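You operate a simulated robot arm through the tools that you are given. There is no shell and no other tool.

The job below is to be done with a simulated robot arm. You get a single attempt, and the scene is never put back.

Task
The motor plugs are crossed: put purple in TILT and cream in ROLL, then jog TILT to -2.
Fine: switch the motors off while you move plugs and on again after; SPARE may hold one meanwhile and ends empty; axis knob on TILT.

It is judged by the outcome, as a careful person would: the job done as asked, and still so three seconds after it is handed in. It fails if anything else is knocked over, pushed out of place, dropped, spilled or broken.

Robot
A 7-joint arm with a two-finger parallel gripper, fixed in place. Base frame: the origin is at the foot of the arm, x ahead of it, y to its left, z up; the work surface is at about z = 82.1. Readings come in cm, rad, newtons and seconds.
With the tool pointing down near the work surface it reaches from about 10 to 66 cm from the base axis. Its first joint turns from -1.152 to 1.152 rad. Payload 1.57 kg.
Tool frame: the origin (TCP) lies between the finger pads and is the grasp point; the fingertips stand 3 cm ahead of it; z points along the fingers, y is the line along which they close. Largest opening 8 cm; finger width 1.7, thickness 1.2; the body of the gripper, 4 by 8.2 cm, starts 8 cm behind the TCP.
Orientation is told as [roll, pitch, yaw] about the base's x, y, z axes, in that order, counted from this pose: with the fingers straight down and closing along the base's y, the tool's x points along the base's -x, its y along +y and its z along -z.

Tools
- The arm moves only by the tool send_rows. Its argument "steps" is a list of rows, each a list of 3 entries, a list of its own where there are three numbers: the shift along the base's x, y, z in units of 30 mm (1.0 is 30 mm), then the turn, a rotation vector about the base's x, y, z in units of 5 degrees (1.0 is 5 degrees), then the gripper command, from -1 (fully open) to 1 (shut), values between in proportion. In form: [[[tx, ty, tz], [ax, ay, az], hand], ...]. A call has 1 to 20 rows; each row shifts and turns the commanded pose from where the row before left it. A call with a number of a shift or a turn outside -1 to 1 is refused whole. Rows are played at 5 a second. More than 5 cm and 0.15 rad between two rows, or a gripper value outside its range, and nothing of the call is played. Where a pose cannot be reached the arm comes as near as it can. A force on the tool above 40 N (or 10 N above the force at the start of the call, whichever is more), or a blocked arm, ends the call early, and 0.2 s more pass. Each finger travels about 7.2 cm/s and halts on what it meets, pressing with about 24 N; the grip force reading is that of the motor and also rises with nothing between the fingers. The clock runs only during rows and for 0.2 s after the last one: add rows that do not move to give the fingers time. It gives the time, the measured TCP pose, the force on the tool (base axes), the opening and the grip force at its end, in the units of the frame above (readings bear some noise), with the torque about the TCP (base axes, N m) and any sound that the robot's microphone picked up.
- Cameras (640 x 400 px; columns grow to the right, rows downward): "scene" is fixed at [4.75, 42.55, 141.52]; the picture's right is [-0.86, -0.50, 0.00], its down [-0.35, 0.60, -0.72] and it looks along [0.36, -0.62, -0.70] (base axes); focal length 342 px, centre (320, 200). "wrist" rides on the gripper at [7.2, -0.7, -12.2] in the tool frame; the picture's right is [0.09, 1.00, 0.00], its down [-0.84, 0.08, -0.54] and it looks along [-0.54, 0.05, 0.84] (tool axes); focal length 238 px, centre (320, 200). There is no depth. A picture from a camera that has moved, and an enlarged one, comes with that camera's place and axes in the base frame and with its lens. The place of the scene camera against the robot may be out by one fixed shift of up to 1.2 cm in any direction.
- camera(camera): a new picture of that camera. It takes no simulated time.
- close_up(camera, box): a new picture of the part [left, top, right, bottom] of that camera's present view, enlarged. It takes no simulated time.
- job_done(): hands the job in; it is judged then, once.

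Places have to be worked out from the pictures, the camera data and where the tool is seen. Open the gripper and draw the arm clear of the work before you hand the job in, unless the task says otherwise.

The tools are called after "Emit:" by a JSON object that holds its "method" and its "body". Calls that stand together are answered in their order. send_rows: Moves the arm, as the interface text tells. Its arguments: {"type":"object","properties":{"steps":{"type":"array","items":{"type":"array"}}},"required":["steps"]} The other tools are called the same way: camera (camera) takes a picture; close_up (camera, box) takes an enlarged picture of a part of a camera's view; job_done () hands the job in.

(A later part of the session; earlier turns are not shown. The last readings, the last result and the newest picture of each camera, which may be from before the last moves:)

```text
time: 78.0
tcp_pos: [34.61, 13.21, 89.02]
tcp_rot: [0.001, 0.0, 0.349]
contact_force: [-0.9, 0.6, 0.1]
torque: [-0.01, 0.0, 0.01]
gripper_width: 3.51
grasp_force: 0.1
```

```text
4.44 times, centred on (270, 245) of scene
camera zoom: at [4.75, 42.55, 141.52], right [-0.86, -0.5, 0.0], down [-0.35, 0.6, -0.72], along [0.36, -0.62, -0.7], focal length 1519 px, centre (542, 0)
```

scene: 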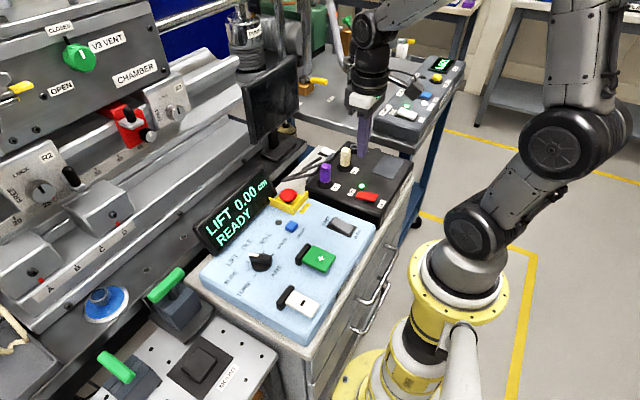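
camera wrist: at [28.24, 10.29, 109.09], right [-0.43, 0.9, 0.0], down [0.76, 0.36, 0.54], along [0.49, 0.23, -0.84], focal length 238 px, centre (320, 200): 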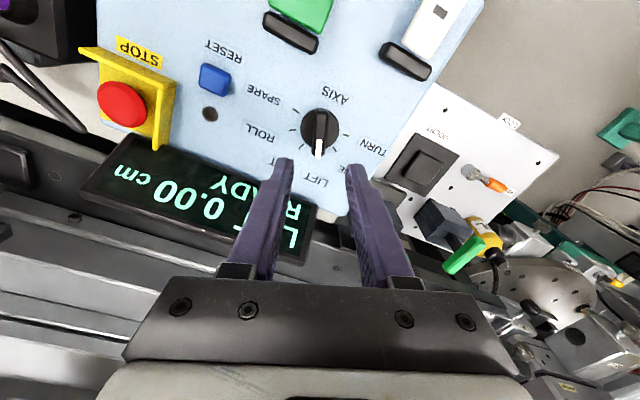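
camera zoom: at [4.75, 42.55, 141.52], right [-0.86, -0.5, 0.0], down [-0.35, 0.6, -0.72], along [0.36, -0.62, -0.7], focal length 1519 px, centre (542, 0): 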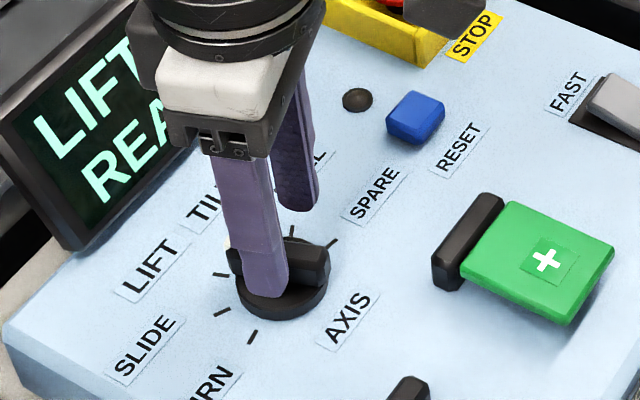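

The bar is ~0.15 cm right of the finger midline; I'll correct and lower until tips are just above the disc.

Emit:
{"method": "send_rows", "body": {"steps": [[[-0.01, 0.045, -0.1], [0, 0, 0], 0.12], [[0, 0, -0.15], [0, 0, 0], 0.12], [[0, 0, -0.1], [0, 0, 0], 0.12], [[0, 0, 0], [0, 0, 0], 0.12]]}}

Emit:
{"method": "close_up", "body": {"camera": "wrist", "box": [230, 90, 410, 230]}}

Emit:
{"method": "close_up", "body": {"camera": "scene", "box": [230, 220, 310, 280]}}

```text
time: 79.0
tcp_pos: [34.76, 13.48, 88.08]
tcp_rot: [0.0, -0.001, 0.348]
contact_force: [-0.4, 0.3, -0.4]
torque: [0.0, -0.01, -0.01]
gripper_width: 3.5
grasp_force: 0.1
```

```text
2.86 times, centred on (320, 160) of wrist
camera zoom: at [28.18, 10.27, 100.41], right [-0.43, 0.9, 0.0], down [0.76, 0.36, 0.54], along [0.49, 0.23, -0.84], focal length 681 px, centre (320, 314)
```

zoom: 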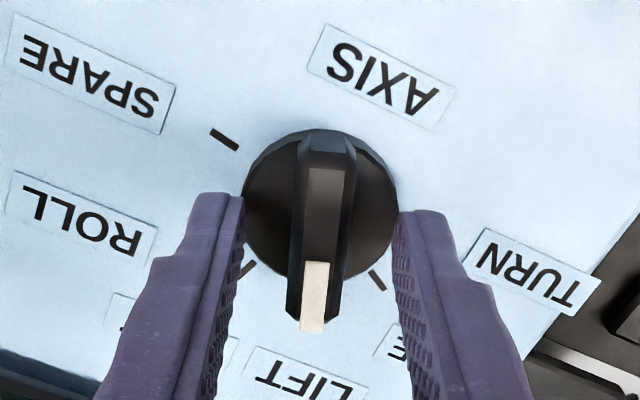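

```text
6.67 times, centred on (270, 250) of scene
camera zoom: at [4.75, 42.55, 141.52], right [-0.86, -0.5, 0.0], down [-0.35, 0.6, -0.72], along [0.36, -0.62, -0.7], focal length 2278 px, centre (653, -133)
```

zoom: 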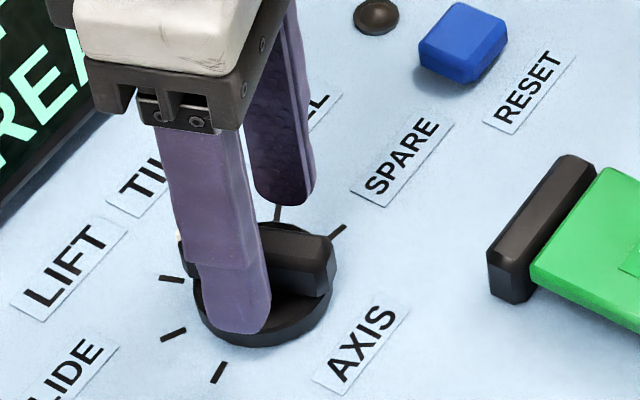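

Tips straddle the bar deep enough. Closing on the knob.

Emit:
{"method": "send_rows", "body": {"steps": [[[0, 0, -0.04], [0, 0, 0], 0.4], [[0, 0, 0], [0, 0, 0], 0.7], [[0, 0, 0], [0, 0, 0], 1], [[0, 0, 0], [0, 0, 0], 1]]}}

Emit:
{"method": "close_up", "body": {"camera": "wrist", "box": [230, 90, 410, 230]}}

Emit:
{"method": "close_up", "body": {"camera": "scene", "box": [230, 220, 310, 280]}}

```text
time: 80.0
tcp_pos: [34.77, 13.45, 87.92]
tcp_rot: [-0.001, -0.001, 0.349]
contact_force: [0.3, 0.8, 2.0]
torque: [-0.1, 0.3, 0.02]
gripper_width: 1.38
grasp_force: 30.5
```

```text
2.86 times, centred on (320, 160) of wrist
camera zoom: at [28.15, 10.26, 100.27], right [-0.43, 0.9, 0.0], down [0.76, 0.36, 0.54], along [0.49, 0.23, -0.84], focal length 681 px, centre (320, 314)
```

zoom: 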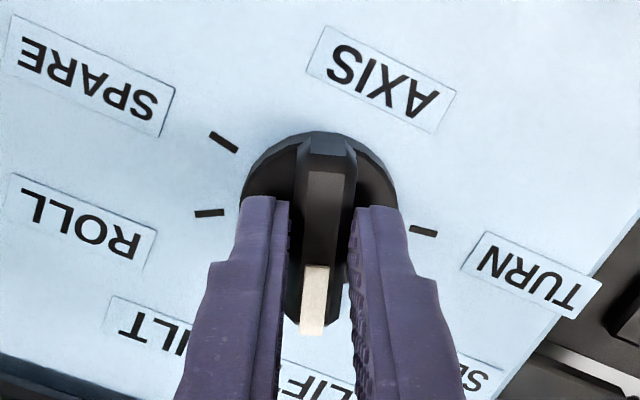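

```text
6.67 times, centred on (270, 250) of scene
camera zoom: at [4.75, 42.56, 141.52], right [-0.86, -0.5, 0.0], down [-0.35, 0.6, -0.72], along [0.36, -0.62, -0.7], focal length 2278 px, centre (653, -133)
```

zoom: 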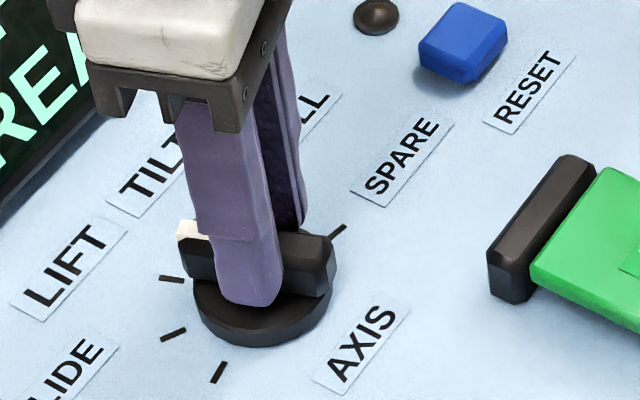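

Gripped the bar (1.38 cm). Rotating -40° from LIFT to TILT.

Emit:
{"method": "send_rows", "body": {"steps": [[[0, 0, 0], [0, 0, -1], 1], [[0, 0, 0], [0, 0, -1], 1], [[0, 0, 0], [0, 0, -1], 1], [[0, 0, 0], [0, 0, -1], 1], [[0, 0, 0], [0, 0, -1], 1], [[0, 0, 0], [0, 0, -1], 1], [[0, 0, 0], [0, 0, -1], 1], [[0, 0, 0], [0, 0, -1], 1], [[0, 0, 0], [0, 0, 0], 1]]}}

Emit:
{"method": "camera", "body": {"camera": "wrist"}}

Emit:
{"method": "camera", "body": {"camera": "scene"}}

```text
time: 82.0
tcp_pos: [34.78, 13.55, 87.9]
tcp_rot: [0.002, -0.002, -0.352]
contact_force: [-6.2, 24.8, 13.0]
torque: [0.64, 0.42, 0.06]
gripper_width: 1.39
grasp_force: 30.3
```

```text
taken
camera wrist: at [27.79, 15.32, 100.19], right [0.26, 0.97, 0.0], down [0.81, -0.22, 0.54], along [0.53, -0.14, -0.84], focal length 238 px, centre (320, 200)
```

wrist: 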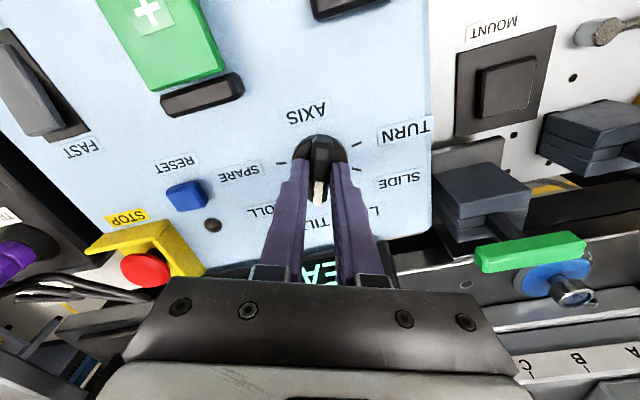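

```text
taken
```

scene: 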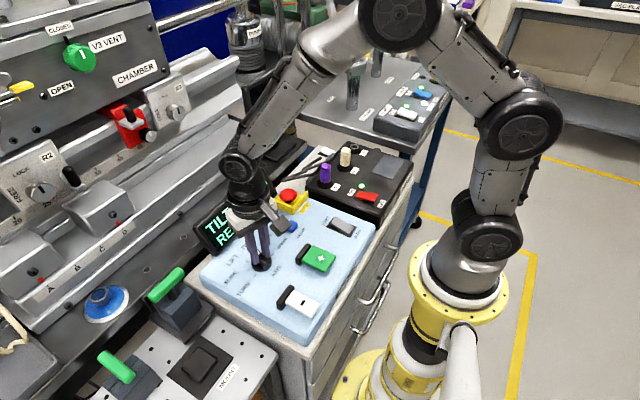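

The display now shows TILT. I'll relax, open the fingers, and rise straight up.

Emit:
{"method": "send_rows", "body": {"steps": [[[0, 0.05, 0], [0, 0, 0], 1]]}}

Emit:
{"method": "send_rows", "body": {"steps": [[[0, 0, 0], [0, 0, 0], 0.4], [[0, 0, 0], [0, 0, 0], 0.12], [[0, 0, 0.2], [0, 0, 0], 0.12], [[0, 0, 0.6], [0, 0, 0], 0.12], [[0, 0, 1], [0, 0, 0], 0.12], [[0, 0, 1], [0, 0, 0.5], 0.12], [[0, 0, 0.3], [0, 0, 0.5], 0.12], [[0, 0, 0], [0, 0, 0], 0.12]]}}

Emit:
{"method": "camera", "body": {"camera": "wrist"}}

Emit:
{"method": "close_up", "body": {"camera": "wrist", "box": [250, 80, 390, 200]}}

Emit:
{"method": "close_up", "body": {"camera": "scene", "box": [190, 170, 310, 290]}}

```text
time: 82.4
tcp_pos: [34.78, 13.42, 87.78]
tcp_rot: [-0.001, -0.003, -0.351]
contact_force: [-5.5, 10.3, 20.6]
torque: [0.29, 0.14, 0.01]
gripper_width: 1.39
grasp_force: 30.8
```

```text
time: 84.2
tcp_pos: [34.84, 13.74, 97.07]
tcp_rot: [0.0, 0.0, -0.264]
contact_force: [0.9, -0.1, 0.9]
torque: [0.03, -0.01, -0.01]
gripper_width: 3.5
grasp_force: 0.0
```

```text
taken
camera wrist: at [27.72, 14.84, 109.45], right [0.17, 0.99, 0.0], down [0.83, -0.14, 0.54], along [0.53, -0.09, -0.84], focal length 238 px, centre (320, 200)
```

wrist: 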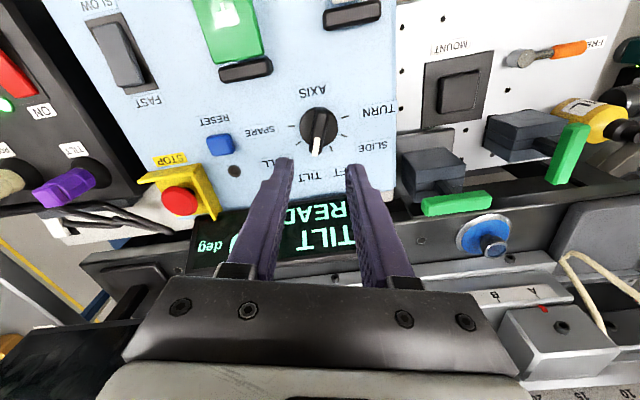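

```text
3.33 times, centred on (320, 140) of wrist
camera zoom: at [27.72, 14.84, 109.45], right [0.17, 0.99, 0.0], down [0.83, -0.14, 0.54], along [0.53, -0.09, -0.84], focal length 794 px, centre (320, 400)
```

zoom: 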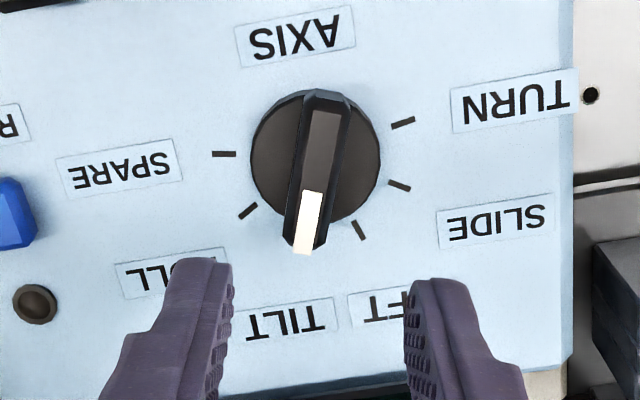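

```text
3.33 times, centred on (250, 230) of scene
camera zoom: at [4.75, 42.55, 141.52], right [-0.86, -0.5, 0.0], down [-0.35, 0.6, -0.72], along [0.36, -0.62, -0.7], focal length 1139 px, centre (553, 100)
```

zoom: 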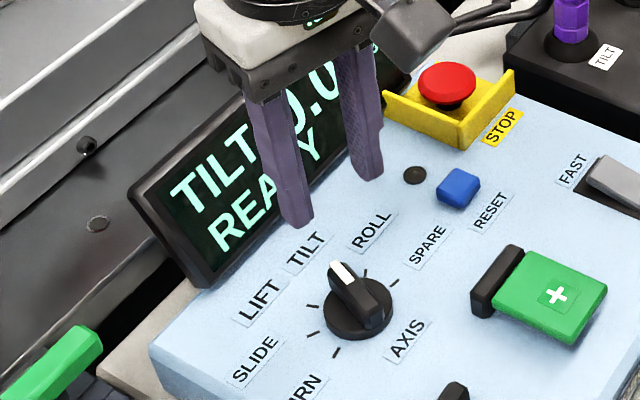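

Knob is on TILT and the display shows TILT 0.0x deg, READY. Next I'll view the jog paddles and FAST/SLOW switch from closer to the base.

Emit:
{"method": "send_rows", "body": {"steps": [[[0, 0, 0.5], [0, 0, 0], 1], [[-0.7, -0.25, 0.4], [0, 0, 0.6], 1], [[-0.7, -0.25, 0.4], [0, 0, 0.6], 1], [[-0.7, -0.25, 0.3], [0, 0, 0.6], 1], [[-0.7, -0.25, 0], [0, 0, 0.6], 1], [[-0.7, -0.25, 0], [0, 0, 0.6], 1], [[-0.7, 0, 0], [0, 0, 0], 1], [[0, 0, 0], [0, 0, 0], 1]]}}

Emit:
{"method": "camera", "body": {"camera": "wrist"}}

Emit:
{"method": "close_up", "body": {"camera": "wrist", "box": [230, 60, 460, 200]}}

Emit:
{"method": "close_up", "body": {"camera": "scene", "box": [260, 200, 370, 320]}}

Emit:
{"method": "close_up", "body": {"camera": "scene", "box": [190, 170, 310, 260]}}

```text
time: 86.0
tcp_pos: [22.12, 9.93, 101.71]
tcp_rot: [-0.001, 0.001, -0.001]
contact_force: [-0.3, 0.5, -0.1]
torque: [-0.01, 0.0, -0.01]
gripper_width: 0.01
grasp_force: 21.3
```

```text
taken
camera wrist: at [14.81, 9.21, 114.04], right [-0.09, 1.0, 0.0], down [0.84, 0.08, 0.54], along [0.54, 0.05, -0.84], focal length 238 px, centre (320, 200)
```

wrist: 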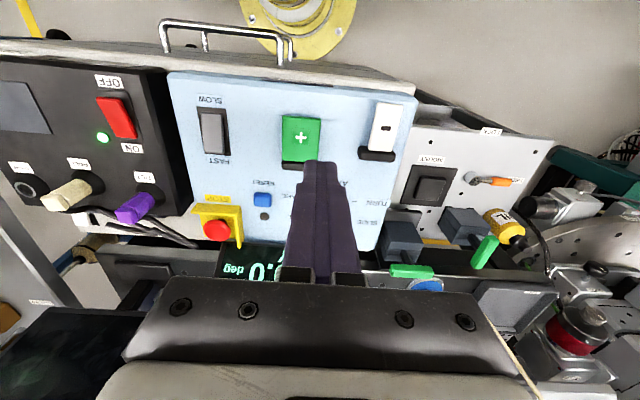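

```text
2.78 times, centred on (345, 130) of wrist
camera zoom: at [14.81, 9.21, 114.04], right [-0.09, 1.0, 0.0], down [0.84, 0.08, 0.54], along [0.54, 0.05, -0.84], focal length 663 px, centre (250, 395)
```

zoom: 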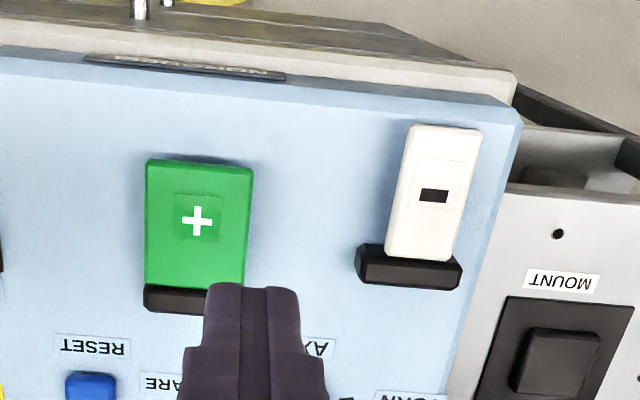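

```text
3.33 times, centred on (315, 260) of scene
camera zoom: at [4.75, 42.55, 141.52], right [-0.86, -0.5, 0.0], down [-0.35, 0.6, -0.72], along [0.36, -0.62, -0.7], focal length 1139 px, centre (337, 0)
```

zoom: 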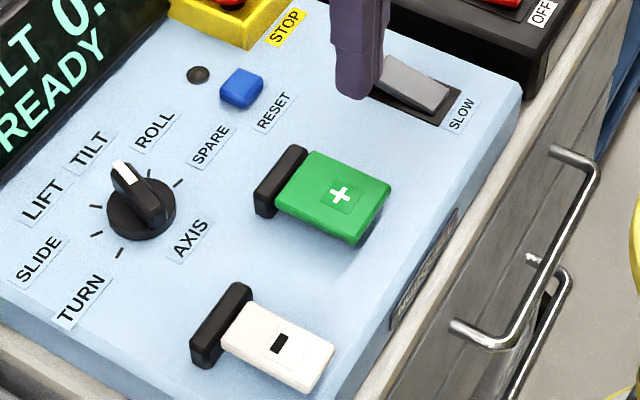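

```text
4.44 times, centred on (250, 215) of scene
camera zoom: at [4.75, 42.55, 141.52], right [-0.86, -0.5, 0.0], down [-0.35, 0.6, -0.72], along [0.36, -0.62, -0.7], focal length 1519 px, centre (631, 133)
```

zoom: 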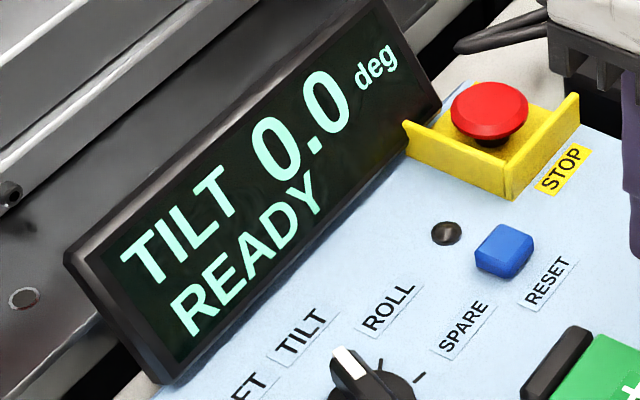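

TILT 0.0 deg. I'll check the FAST/SLOW rocker's state.

Emit:
{"method": "close_up", "body": {"camera": "scene", "box": [315, 205, 375, 250]}}

Emit:
{"method": "close_up", "body": {"camera": "wrist", "box": [180, 80, 260, 170]}}

Emit:
{"method": "close_up", "body": {"camera": "wrist", "box": [350, 80, 430, 170]}}

```text
8.89 times, centred on (345, 228) of scene
camera zoom: at [4.75, 42.55, 141.52], right [-0.86, -0.5, 0.0], down [-0.35, 0.6, -0.72], along [0.36, -0.62, -0.7], focal length 3037 px, centre (98, -44)
```

zoom: 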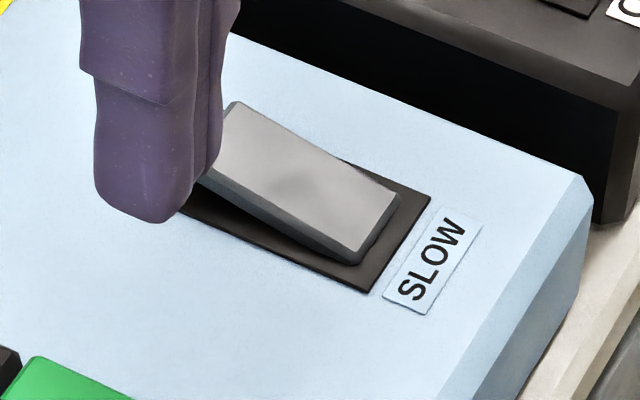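

```text
4.44 times, centred on (220, 125) of wrist
camera zoom: at [14.81, 9.21, 114.04], right [-0.09, 1.0, 0.0], down [0.84, 0.08, 0.54], along [0.54, 0.05, -0.84], focal length 1059 px, centre (764, 533)
```

zoom: 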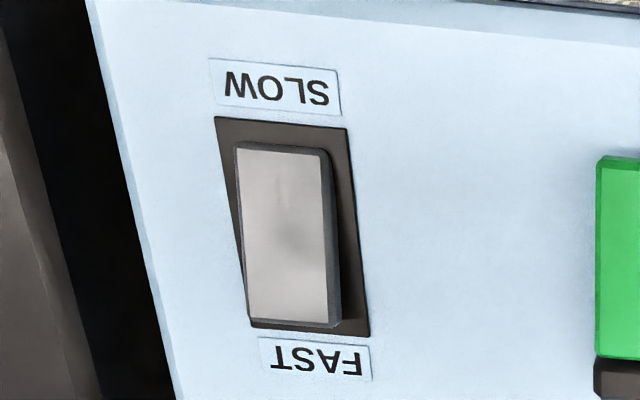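

```text
4.44 times, centred on (390, 125) of wrist
camera zoom: at [14.81, 9.21, 114.04], right [-0.09, 1.0, 0.0], down [0.84, 0.08, 0.54], along [0.54, 0.05, -0.84], focal length 1059 px, centre (9, 533)
```

zoom: 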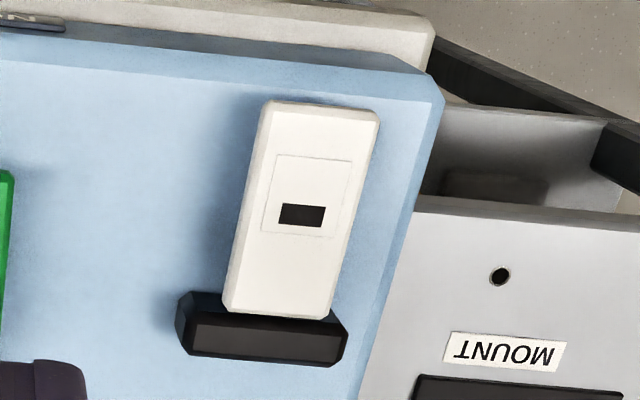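

The FAST/SLOW rocker is on SLOW, which is good. The "−" paddle spans x≈19.5–25.3 at y≈17.7; I'll hover closed fingertips over its free end (x≈20.8).

Emit:
{"method": "send_rows", "body": {"steps": [[[-0.11, 0.64, -0.3], [0, 0, 0], 1], [[-0.11, 0.64, -0.4], [0, 0, 0], 1], [[-0.11, 0.64, -0.5], [0, 0, 0], 1], [[-0.11, 0.64, -0.5], [0, 0, 0], 1], [[0, 0, -0.6], [0, 0, 0], 1], [[0, 0, -0.6], [0, 0, 0], 1], [[0, 0, 0], [0, 0, 0], 1]]}}

Emit:
{"method": "close_up", "body": {"camera": "wrist", "box": [240, 60, 400, 200]}}

Emit:
{"method": "close_up", "body": {"camera": "scene", "box": [250, 230, 350, 330]}}

Emit:
{"method": "camera", "body": {"camera": "scene"}}

```text
time: 87.6
tcp_pos: [21.07, 17.67, 92.94]
tcp_rot: [0.0, 0.0, 0.0]
contact_force: [0.2, 0.1, -0.5]
torque: [-0.02, 0.02, -0.03]
gripper_width: 0.0
grasp_force: 21.1
```

```text
2.86 times, centred on (320, 130) of wrist
camera zoom: at [13.89, 16.89, 105.28], right [-0.09, 1.0, 0.0], down [0.84, 0.08, 0.54], along [0.54, 0.05, -0.84], focal length 681 px, centre (320, 400)
```

zoom: 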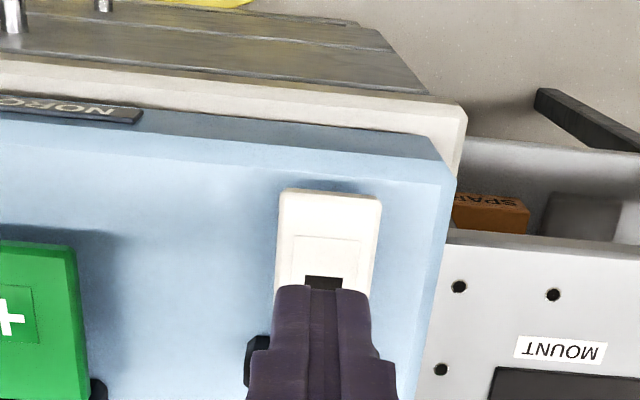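

```text
4.00 times, centred on (300, 280) of scene
camera zoom: at [4.75, 42.56, 141.52], right [-0.86, -0.5, 0.0], down [-0.35, 0.6, -0.72], along [0.36, -0.62, -0.7], focal length 1367 px, centre (400, -120)
```

zoom: 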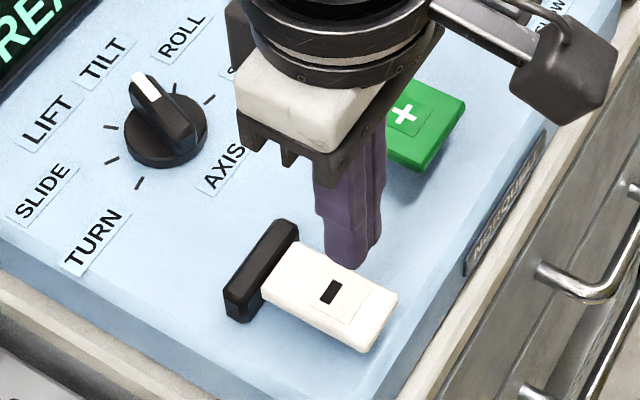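

```text
taken
```

scene: 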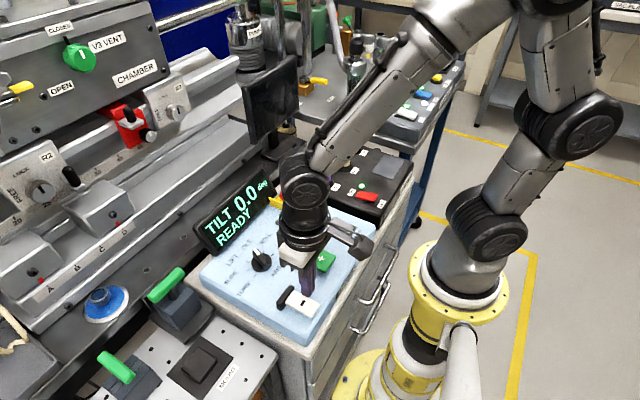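

Tip is centred over the "−" paddle and the display is visible from the scene camera. I'll descend close, then press in tiny steps, reading the display each time.

Emit:
{"method": "send_rows", "body": {"steps": [[[-0.08, 0, -0.5], [0, 0, 0], 1], [[0, 0, -0.5], [0, 0, 0], 1], [[0, 0, -0.1], [0, 0, 0], 1]]}}

Emit:
{"method": "close_up", "body": {"camera": "scene", "box": [190, 170, 370, 330]}}

```text
time: 88.4
tcp_pos: [20.67, 17.62, 89.76]
tcp_rot: [0.0, 0.001, 0.002]
contact_force: [0.8, -0.7, 0.1]
torque: [-0.01, 0.01, -0.01]
gripper_width: 0.0
grasp_force: 21.0
```

```text
2.50 times, centred on (280, 250) of scene
camera zoom: at [4.75, 42.55, 141.52], right [-0.86, -0.5, 0.0], down [-0.35, 0.6, -0.72], along [0.36, -0.62, -0.7], focal length 854 px, centre (420, 75)
```

zoom: 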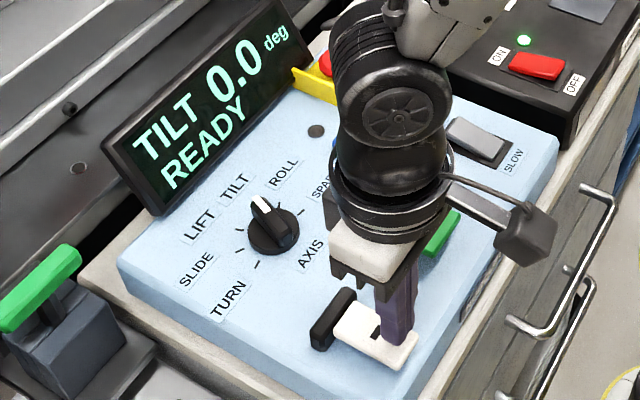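

Emit:
{"method": "send_rows", "body": {"steps": [[[0, 0, -0.1], [0, 0, 0], 1], [[0, 0, -0.1], [0, 0, 0], 1]]}}

Emit:
{"method": "close_up", "body": {"camera": "scene", "box": [190, 170, 370, 330]}}

```text
time: 89.0
tcp_pos: [20.58, 17.53, 89.25]
tcp_rot: [0.001, 0.0, 0.0]
contact_force: [0.0, 0.4, 0.9]
torque: [0.0, 0.0, 0.03]
gripper_width: 0.0
grasp_force: 21.3
```

```text
2.50 times, centred on (280, 250) of scene
camera zoom: at [4.75, 42.55, 141.52], right [-0.86, -0.5, 0.0], down [-0.35, 0.6, -0.72], along [0.36, -0.62, -0.7], focal length 854 px, centre (420, 75)
```

zoom: 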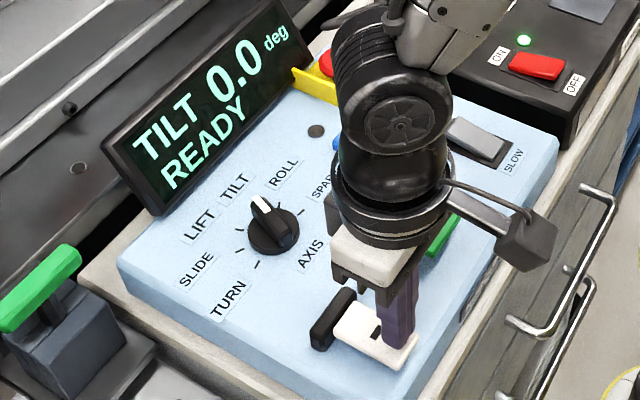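

Emit:
{"method": "send_rows", "body": {"steps": [[[0, 0, -0.1], [0, 0, 0], 1]]}}

Emit:
{"method": "close_up", "body": {"camera": "scene", "box": [190, 170, 370, 330]}}

```text
time: 89.4
tcp_pos: [20.67, 17.55, 89.03]
tcp_rot: [0.001, -0.001, -0.001]
contact_force: [0.1, 0.0, -0.4]
torque: [-0.01, 0.0, 0.0]
gripper_width: 0.0
grasp_force: 21.1
```

```text
2.50 times, centred on (280, 250) of scene
camera zoom: at [4.75, 42.55, 141.52], right [-0.86, -0.5, 0.0], down [-0.35, 0.6, -0.72], along [0.36, -0.62, -0.7], focal length 854 px, centre (420, 75)
```

zoom: 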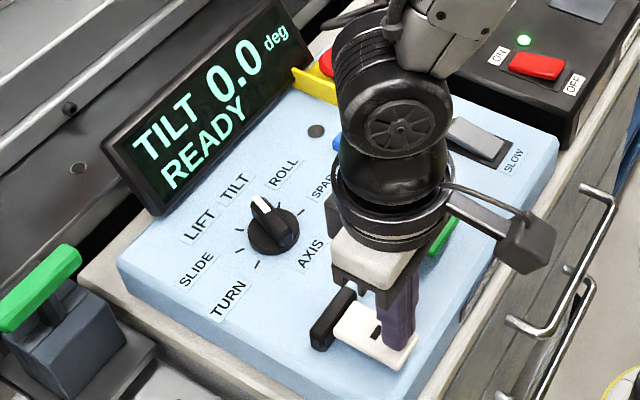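

No contact yet; I continue in 2–3 mm steps.

Emit:
{"method": "send_rows", "body": {"steps": [[[0, 0, -0.08], [0, 0, 0], 1]]}}

Emit:
{"method": "send_rows", "body": {"steps": [[[0, 0, -0.07], [0, 0, 0], 1]]}}

Emit:
{"method": "close_up", "body": {"camera": "scene", "box": [190, 170, 370, 330]}}

```text
time: 89.8
tcp_pos: [20.6, 17.53, 88.82]
tcp_rot: [0.0, 0.0, 0.0]
contact_force: [-0.5, -1.0, -1.3]
torque: [-0.01, -0.01, 0.02]
gripper_width: 0.0
grasp_force: 21.0
```

```text
time: 90.2
tcp_pos: [20.59, 17.66, 88.5]
tcp_rot: [0.0, 0.0, 0.0]
contact_force: [0.7, -0.8, -0.4]
torque: [-0.01, -0.04, -0.02]
gripper_width: 0.02
grasp_force: 21.5
```

```text
2.50 times, centred on (280, 250) of scene
camera zoom: at [4.75, 42.55, 141.52], right [-0.86, -0.5, 0.0], down [-0.35, 0.6, -0.72], along [0.36, -0.62, -0.7], focal length 854 px, centre (420, 75)
```

zoom: 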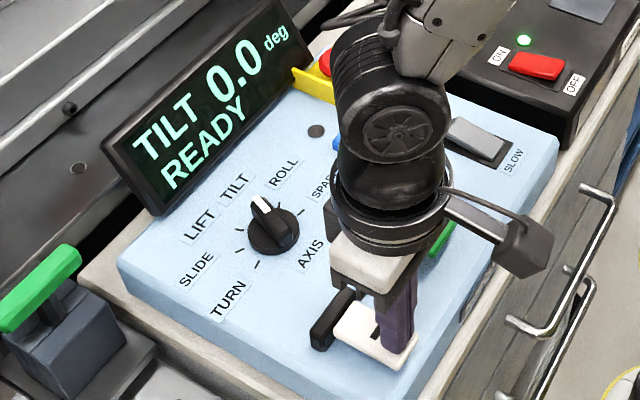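

Emit:
{"method": "send_rows", "body": {"steps": [[[0, 0, -0.07], [0, 0, 0], 1]]}}

Emit:
{"method": "close_up", "body": {"camera": "scene", "box": [190, 170, 370, 330]}}

```text
time: 90.6
tcp_pos: [20.56, 17.56, 88.52]
tcp_rot: [0.0, 0.001, 0.0]
contact_force: [0.1, -0.4, 1.0]
torque: [-0.04, -0.01, 0.01]
gripper_width: 0.0
grasp_force: 20.9
```

```text
2.50 times, centred on (280, 250) of scene
camera zoom: at [4.76, 42.55, 141.52], right [-0.86, -0.5, 0.0], down [-0.35, 0.6, -0.72], along [0.36, -0.62, -0.7], focal length 854 px, centre (420, 75)
```

zoom: 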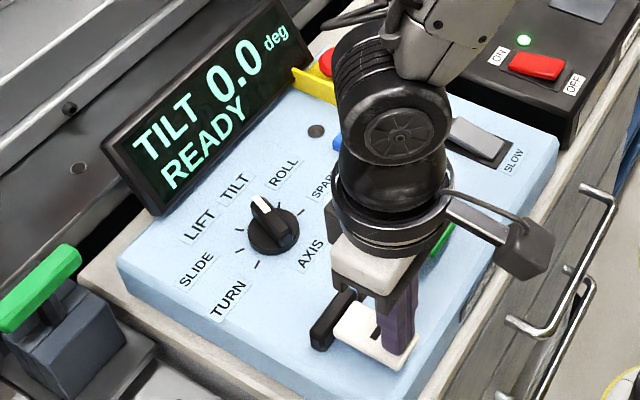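

Emit:
{"method": "send_rows", "body": {"steps": [[[0, 0, -0.08], [0, 0, 0], 1]]}}

Emit:
{"method": "close_up", "body": {"camera": "scene", "box": [190, 170, 370, 330]}}

```text
time: 91.0
tcp_pos: [20.54, 17.58, 88.26]
tcp_rot: [0.002, 0.001, -0.003]
contact_force: [0.3, -0.1, 2.3]
torque: [-0.01, -0.06, 0.0]
gripper_width: 0.0
grasp_force: 21.2
```

```text
2.50 times, centred on (280, 250) of scene
camera zoom: at [4.75, 42.55, 141.52], right [-0.86, -0.5, 0.0], down [-0.35, 0.6, -0.72], along [0.36, -0.62, -0.7], focal length 854 px, centre (420, 75)
```

zoom: 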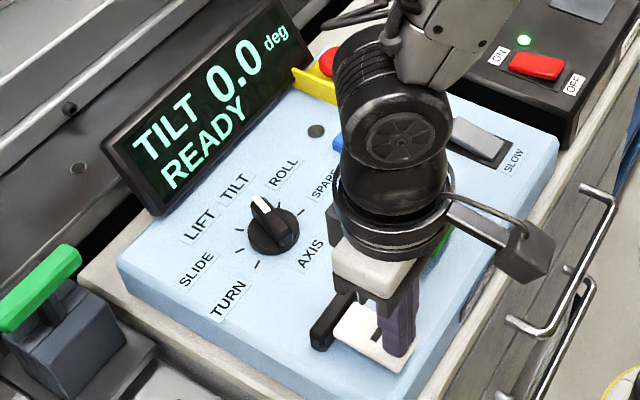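

Contact begins (2.3 N). One more small step down.

Emit:
{"method": "send_rows", "body": {"steps": [[[0, 0, -0.07], [0, 0, 0], 1]]}}

Emit:
{"method": "close_up", "body": {"camera": "scene", "box": [190, 170, 370, 330]}}

```text
time: 91.4
tcp_pos: [20.49, 17.64, 87.89]
tcp_rot: [0.002, 0.0, -0.001]
contact_force: [0.8, -0.8, 2.3]
torque: [0.03, -0.03, 0.0]
gripper_width: 0.0
grasp_force: 21.5
```

```text
2.50 times, centred on (280, 250) of scene
camera zoom: at [4.75, 42.55, 141.52], right [-0.86, -0.5, 0.0], down [-0.35, 0.6, -0.72], along [0.36, -0.62, -0.7], focal length 854 px, centre (420, 75)
```

zoom: 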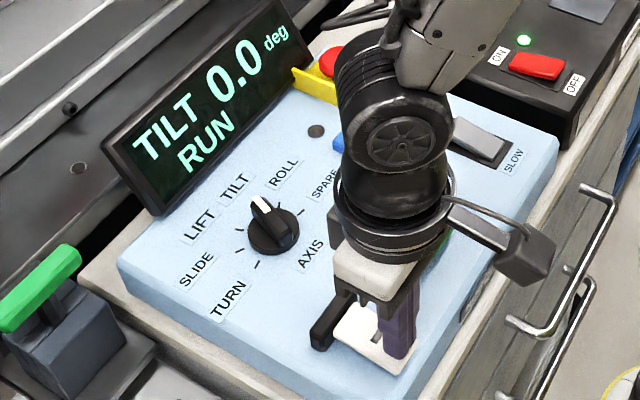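

Display switched to RUN. I'll hold still for a short moment and read the speed.

Emit:
{"method": "send_rows", "body": {"steps": [[[0, 0, 0], [0, 0, 0], 1]]}}

Emit:
{"method": "close_up", "body": {"camera": "scene", "box": [190, 170, 310, 260]}}

```text
time: 91.8
tcp_pos: [20.56, 17.59, 87.81]
tcp_rot: [0.001, -0.001, 0.0]
contact_force: [-0.2, 0.8, 1.6]
torque: [0.03, 0.01, 0.06]
gripper_width: 0.01
grasp_force: 21.6
```

```text
4.44 times, centred on (250, 215) of scene
camera zoom: at [4.75, 42.56, 141.52], right [-0.86, -0.5, 0.0], down [-0.35, 0.6, -0.72], along [0.36, -0.62, -0.7], focal length 1519 px, centre (631, 133)
```

zoom: 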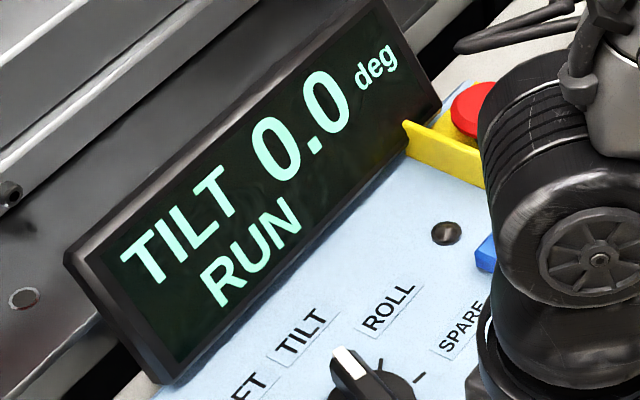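

Emit:
{"method": "send_rows", "body": {"steps": [[[0, 0, 0], [0, 0, 0], 1], [[0, 0, 0], [0, 0, 0], 1]]}}

Emit:
{"method": "close_up", "body": {"camera": "scene", "box": [190, 170, 310, 260]}}

```text
time: 92.4
tcp_pos: [20.57, 17.57, 87.84]
tcp_rot: [0.001, 0.001, -0.001]
contact_force: [-0.2, 0.8, 1.9]
torque: [0.03, 0.02, 0.0]
gripper_width: 0.01
grasp_force: 21.3
```

```text
4.44 times, centred on (250, 215) of scene
camera zoom: at [4.75, 42.56, 141.52], right [-0.86, -0.5, 0.0], down [-0.35, 0.6, -0.72], along [0.36, -0.62, -0.7], focal length 1519 px, centre (631, 133)
```

zoom: 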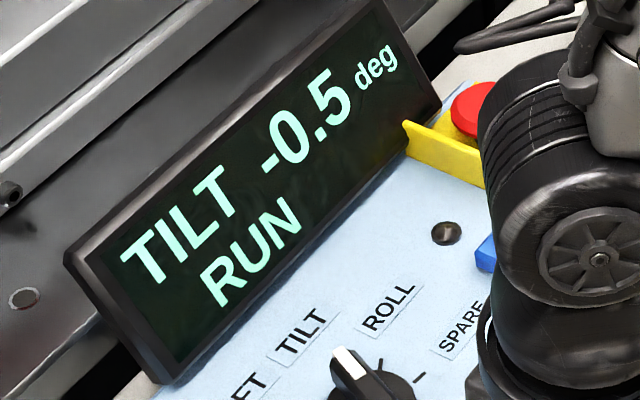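

Now -0.5 and running. One more short hold to gauge the rate.

Emit:
{"method": "send_rows", "body": {"steps": [[[0, 0, 0], [0, 0, 0], 1]]}}

Emit:
{"method": "close_up", "body": {"camera": "scene", "box": [190, 170, 310, 260]}}

```text
time: 92.8
tcp_pos: [20.46, 17.63, 87.91]
tcp_rot: [-0.001, 0.002, 0.0]
contact_force: [-0.2, 1.1, 2.8]
torque: [0.02, -0.01, 0.06]
gripper_width: 0.0
grasp_force: 21.7
```

```text
4.44 times, centred on (250, 215) of scene
camera zoom: at [4.75, 42.56, 141.52], right [-0.86, -0.5, 0.0], down [-0.35, 0.6, -0.72], along [0.36, -0.62, -0.7], focal length 1519 px, centre (631, 133)
```

zoom: 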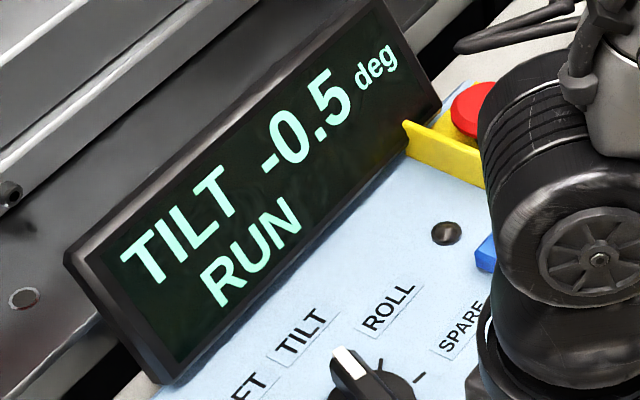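

Emit:
{"method": "send_rows", "body": {"steps": [[[0, 0, 0], [0, 0, 0], 1]]}}

Emit:
{"method": "close_up", "body": {"camera": "scene", "box": [190, 170, 310, 260]}}

```text
time: 93.2
tcp_pos: [20.59, 17.54, 87.91]
tcp_rot: [-0.002, 0.0, 0.002]
contact_force: [0.4, 0.8, 2.6]
torque: [0.03, 0.04, 0.04]
gripper_width: 0.01
grasp_force: 21.1
```

```text
4.44 times, centred on (250, 215) of scene
camera zoom: at [4.75, 42.56, 141.52], right [-0.86, -0.5, 0.0], down [-0.35, 0.6, -0.72], along [0.36, -0.62, -0.7], focal length 1519 px, centre (631, 133)
```

zoom: 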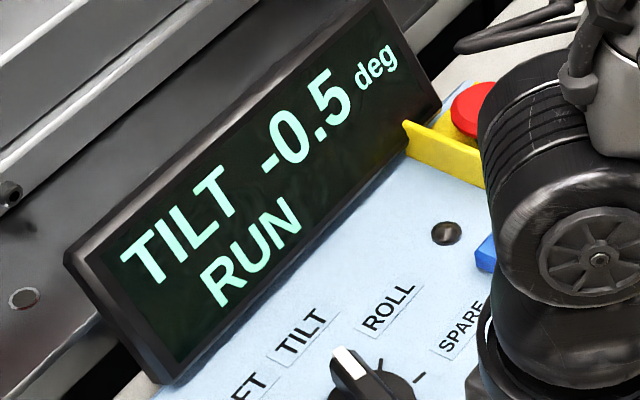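

Emit:
{"method": "send_rows", "body": {"steps": [[[0, 0, 0], [0, 0, 0], 1]]}}

Emit:
{"method": "close_up", "body": {"camera": "scene", "box": [190, 170, 310, 260]}}

```text
time: 93.6
tcp_pos: [20.51, 17.66, 87.95]
tcp_rot: [0.0, 0.0, 0.001]
contact_force: [-0.5, 0.3, 1.6]
torque: [0.01, 0.03, -0.01]
gripper_width: 0.01
grasp_force: 20.6
```

```text
4.44 times, centred on (250, 215) of scene
camera zoom: at [4.75, 42.56, 141.52], right [-0.86, -0.5, 0.0], down [-0.35, 0.6, -0.72], along [0.36, -0.62, -0.7], focal length 1519 px, centre (631, 133)
```

zoom: 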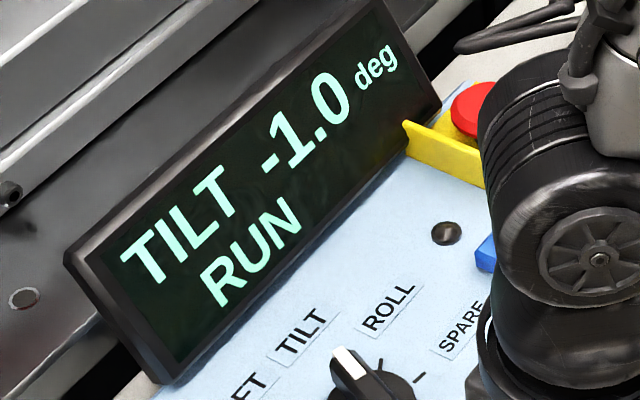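

-1.0 now. I'll keep stepping in 0.4 s holds to time the transitions.

Emit:
{"method": "send_rows", "body": {"steps": [[[0, 0, 0], [0, 0, 0], 1]]}}

Emit:
{"method": "send_rows", "body": {"steps": [[[0, 0, 0], [0, 0, 0], 1]]}}

Emit:
{"method": "close_up", "body": {"camera": "scene", "box": [190, 170, 310, 260]}}

```text
time: 94.0
tcp_pos: [20.47, 17.52, 87.8]
tcp_rot: [0.001, 0.0, -0.002]
contact_force: [-0.7, 0.5, 2.3]
torque: [0.04, -0.01, 0.0]
gripper_width: 0.0
grasp_force: 21.0
```

```text
time: 94.4
tcp_pos: [20.51, 17.58, 87.91]
tcp_rot: [0.0, 0.0, -0.001]
contact_force: [-1.3, 0.9, 2.2]
torque: [0.01, 0.05, 0.0]
gripper_width: 0.0
grasp_force: 21.5
```

```text
4.44 times, centred on (250, 215) of scene
camera zoom: at [4.75, 42.56, 141.52], right [-0.86, -0.5, 0.0], down [-0.35, 0.6, -0.72], along [0.36, -0.62, -0.7], focal length 1519 px, centre (631, 133)
```

zoom: 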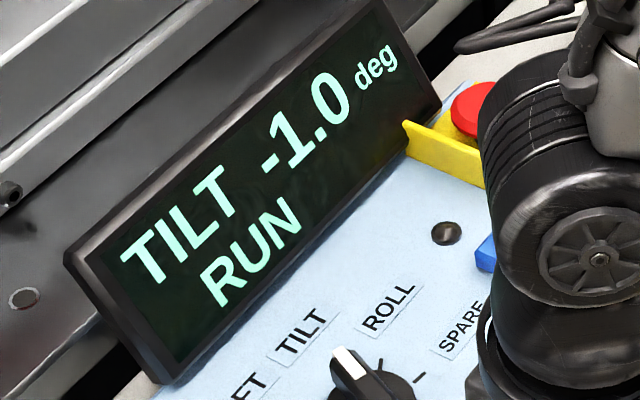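

Emit:
{"method": "send_rows", "body": {"steps": [[[0, 0, 0], [0, 0, 0], 1]]}}

Emit:
{"method": "close_up", "body": {"camera": "scene", "box": [190, 170, 310, 260]}}

```text
time: 94.8
tcp_pos: [20.45, 17.62, 87.96]
tcp_rot: [-0.001, 0.0, 0.0]
contact_force: [-0.8, -0.2, 1.9]
torque: [0.01, 0.0, 0.02]
gripper_width: 0.0
grasp_force: 21.9
```

```text
4.44 times, centred on (250, 215) of scene
camera zoom: at [4.75, 42.55, 141.52], right [-0.86, -0.5, 0.0], down [-0.35, 0.6, -0.72], along [0.36, -0.62, -0.7], focal length 1519 px, centre (631, 133)
```

zoom: 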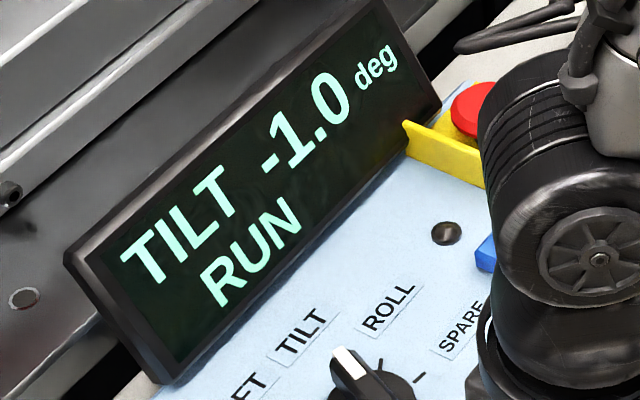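

Emit:
{"method": "send_rows", "body": {"steps": [[[0, 0, 0], [0, 0, 0], 1]]}}

Emit:
{"method": "close_up", "body": {"camera": "scene", "box": [190, 170, 310, 260]}}

```text
time: 95.2
tcp_pos: [20.5, 17.59, 87.96]
tcp_rot: [0.0, 0.003, -0.002]
contact_force: [-0.8, 0.5, 2.5]
torque: [0.01, 0.0, -0.02]
gripper_width: 0.01
grasp_force: 21.3
```

```text
4.44 times, centred on (250, 215) of scene
camera zoom: at [4.75, 42.55, 141.52], right [-0.86, -0.5, 0.0], down [-0.35, 0.6, -0.72], along [0.36, -0.62, -0.7], focal length 1519 px, centre (631, 133)
```

zoom: 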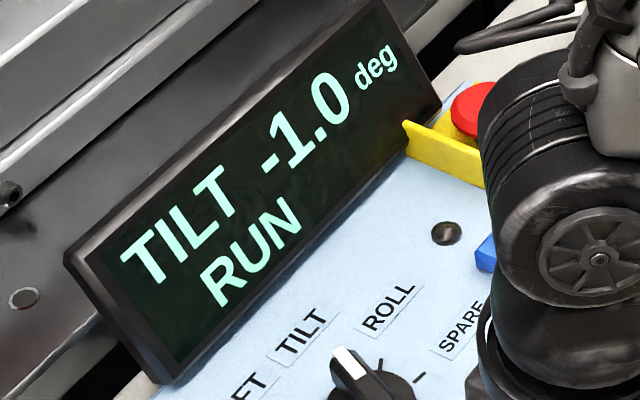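

Emit:
{"method": "send_rows", "body": {"steps": [[[0, 0, 0], [0, 0, 0], 1]]}}

Emit:
{"method": "close_up", "body": {"camera": "scene", "box": [190, 170, 310, 260]}}

```text
time: 95.6
tcp_pos: [20.45, 17.54, 87.93]
tcp_rot: [0.0, 0.001, 0.001]
contact_force: [-0.2, 0.4, 1.8]
torque: [0.01, 0.0, 0.05]
gripper_width: 0.01
grasp_force: 20.9
```

```text
4.44 times, centred on (250, 215) of scene
camera zoom: at [4.75, 42.55, 141.52], right [-0.86, -0.5, 0.0], down [-0.35, 0.6, -0.72], along [0.36, -0.62, -0.7], focal length 1519 px, centre (631, 133)
```

zoom: 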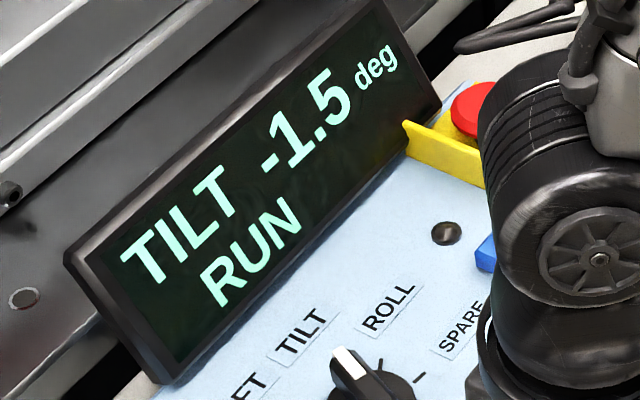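

Transitions come about every 1.65–1.7 s (≈0.3°/s, display rounded to 0.5). True -2.0 should occur around t≈97.8; I'll hold until 96.8 and check.

Emit:
{"method": "send_rows", "body": {"steps": [[[0, 0, 0], [0, 0, 0], 1], [[0, 0, 0], [0, 0, 0], 1], [[0, 0, 0], [0, 0, 0], 1], [[0, 0, 0], [0, 0, 0], 1], [[0, 0, 0], [0, 0, 0], 1]]}}

Emit:
{"method": "close_up", "body": {"camera": "scene", "box": [190, 170, 310, 260]}}

```text
time: 96.8
tcp_pos: [20.53, 17.56, 87.97]
tcp_rot: [0.001, -0.001, 0.0]
contact_force: [-1.3, 0.8, 3.4]
torque: [-0.01, 0.02, 0.0]
gripper_width: 0.0
grasp_force: 21.4
```

```text
4.44 times, centred on (250, 215) of scene
camera zoom: at [4.75, 42.55, 141.52], right [-0.86, -0.5, 0.0], down [-0.35, 0.6, -0.72], along [0.36, -0.62, -0.7], focal length 1519 px, centre (631, 133)
```

zoom: 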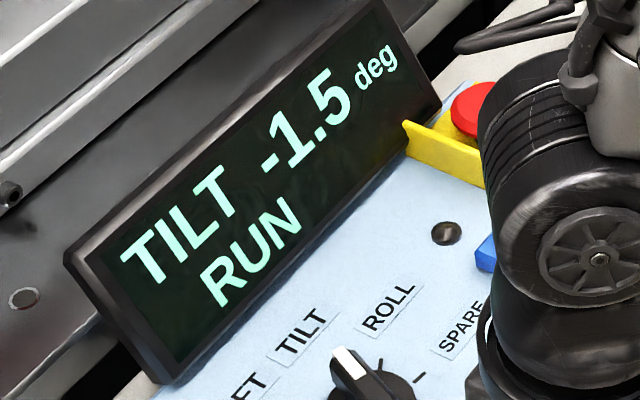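

Still -1.5 at 96.8, as predicted; one more short hold.

Emit:
{"method": "send_rows", "body": {"steps": [[[0, 0, 0], [0, 0, 0], 1]]}}

Emit:
{"method": "close_up", "body": {"camera": "scene", "box": [190, 170, 310, 260]}}

```text
time: 97.2
tcp_pos: [20.51, 17.54, 87.98]
tcp_rot: [0.0, 0.0, 0.0]
contact_force: [-0.6, 0.3, 1.9]
torque: [-0.01, 0.0, 0.04]
gripper_width: 0.0
grasp_force: 21.2
```

```text
4.44 times, centred on (250, 215) of scene
camera zoom: at [4.75, 42.55, 141.52], right [-0.86, -0.5, 0.0], down [-0.35, 0.6, -0.72], along [0.36, -0.62, -0.7], focal length 1519 px, centre (631, 133)
```

zoom: 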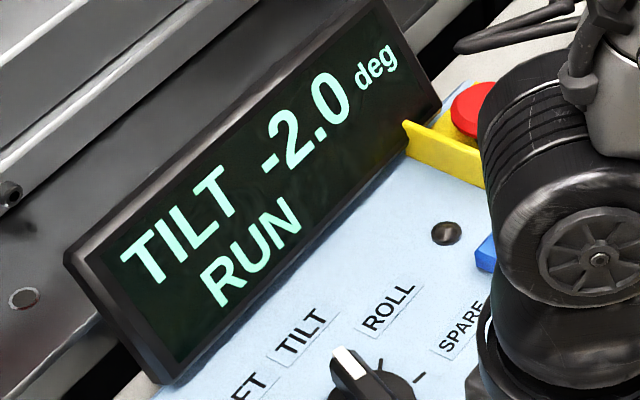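

-2.0 has just appeared (at ~97.0), so the true value now is about -1.8. I'll hold 0.4 s more then lift off, stopping near the middle of the -2.0 band.

Emit:
{"method": "send_rows", "body": {"steps": [[[0, 0, 0], [0, 0, 0], 1], [[0, 0, 0], [0, 0, 0], 1], [[0, 0, 0.4], [0, 0, 0], 1], [[0, 0, 0.7], [0, 0, 0], 1], [[0, 0, 0.7], [0, 0, 0], 1], [[0, 0, 0], [0, 0, 0], 1]]}}

Emit:
{"method": "close_up", "body": {"camera": "scene", "box": [190, 170, 310, 260]}}

Emit:
{"method": "camera", "body": {"camera": "scene"}}

```text
time: 98.6
tcp_pos: [20.56, 17.38, 93.3]
tcp_rot: [0.001, 0.0, -0.001]
contact_force: [-0.3, 0.4, 0.6]
torque: [0.02, -0.02, -0.01]
gripper_width: 0.01
grasp_force: 21.3
```

```text
4.44 times, centred on (250, 215) of scene
camera zoom: at [4.75, 42.55, 141.52], right [-0.86, -0.5, 0.0], down [-0.35, 0.6, -0.72], along [0.36, -0.62, -0.7], focal length 1519 px, centre (631, 133)
```

zoom: 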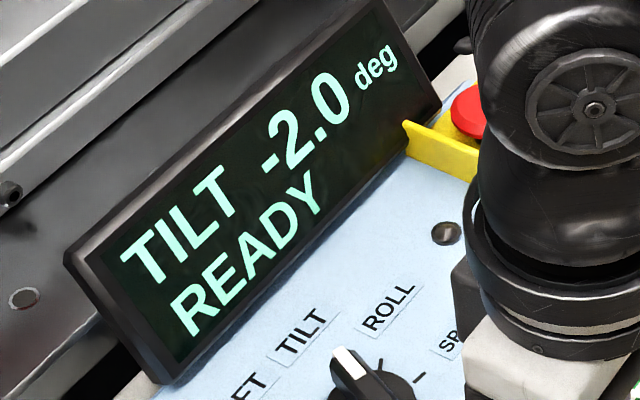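

```text
taken
```

scene: 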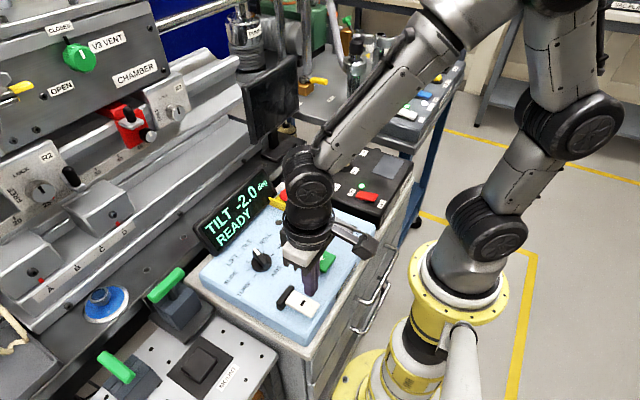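

Display reads TILT -2.0 READY. I'll rise, open the gripper, and move to a clear spot from which I can inspect both plugs.

Emit:
{"method": "send_rows", "body": {"steps": [[[0, 0, 1], [0, 0, 0], 1], [[0, 0, 1], [0, 0, 0], 1], [[0, -0.3, 1], [0, 0, 0], 0], [[0, -0.8, 0.9], [0, 0, 0], -1], [[0, -0.9, 0.5], [0, 0, 0], -1], [[0, -0.9, 0], [0, 0, 0], -1], [[0, -0.9, 0], [0, 0, 0], -1], [[0, -0.9, 0], [0, 0, 0], -1], [[0, -0.9, 0], [0, 0, 0], -1], [[0, -0.9, 0], [0, 0, 0], -1], [[0, -0.9, 0], [0, 0, 0], -1], [[0, -0.9, 0], [0, 0, 0], -1], [[0, 0, 0], [0, 0, 0], -1]]}}

Emit:
{"method": "camera", "body": {"camera": "wrist"}}

Emit:
{"method": "close_up", "body": {"camera": "scene", "box": [290, 120, 400, 210]}}

Emit:
{"method": "close_up", "body": {"camera": "scene", "box": [180, 160, 380, 350]}}

```text
time: 101.4
tcp_pos: [20.73, -7.39, 106.51]
tcp_rot: [-0.001, 0.0, 0.0]
contact_force: [0.0, -0.3, 0.9]
torque: [0.02, 0.0, 0.02]
gripper_width: 8.01
grasp_force: 0.1
```

```text
taken
camera wrist: at [13.44, -8.06, 118.82], right [-0.09, 1.0, 0.0], down [0.84, 0.08, 0.54], along [0.54, 0.05, -0.84], focal length 238 px, centre (320, 200)
```

wrist: 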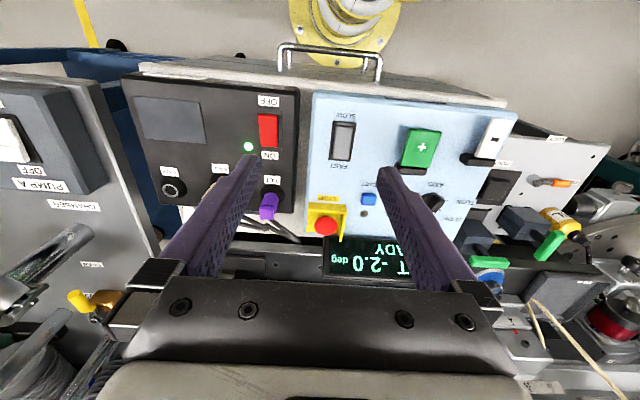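

```text
4.44 times, centred on (345, 165) of scene
camera zoom: at [4.75, 42.55, 141.52], right [-0.86, -0.5, 0.0], down [-0.35, 0.6, -0.72], along [0.36, -0.62, -0.7], focal length 1519 px, centre (209, 356)
```

zoom: 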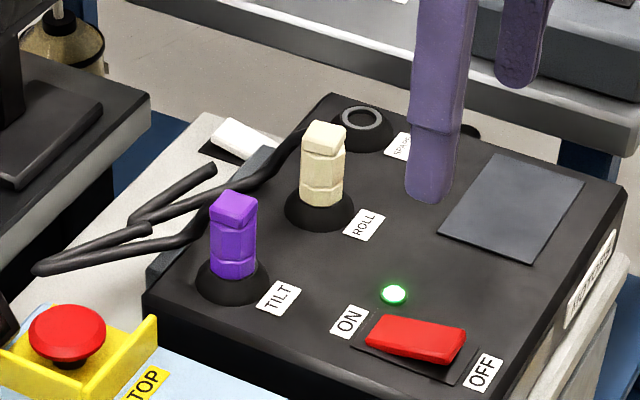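

```text
2.11 times, centred on (280, 255) of scene
camera zoom: at [4.75, 42.55, 141.52], right [-0.86, -0.5, 0.0], down [-0.35, 0.6, -0.72], along [0.36, -0.62, -0.7], focal length 719 px, centre (404, 84)
```

zoom: 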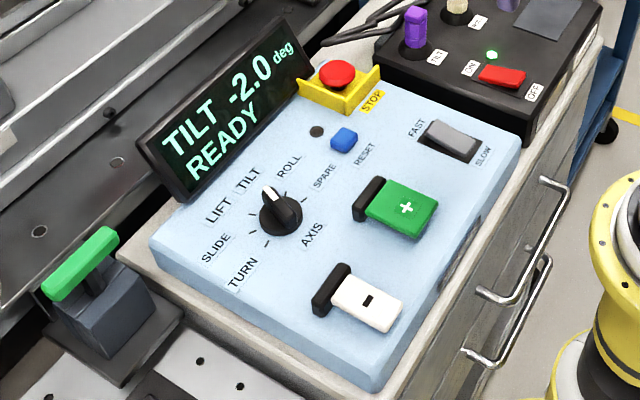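

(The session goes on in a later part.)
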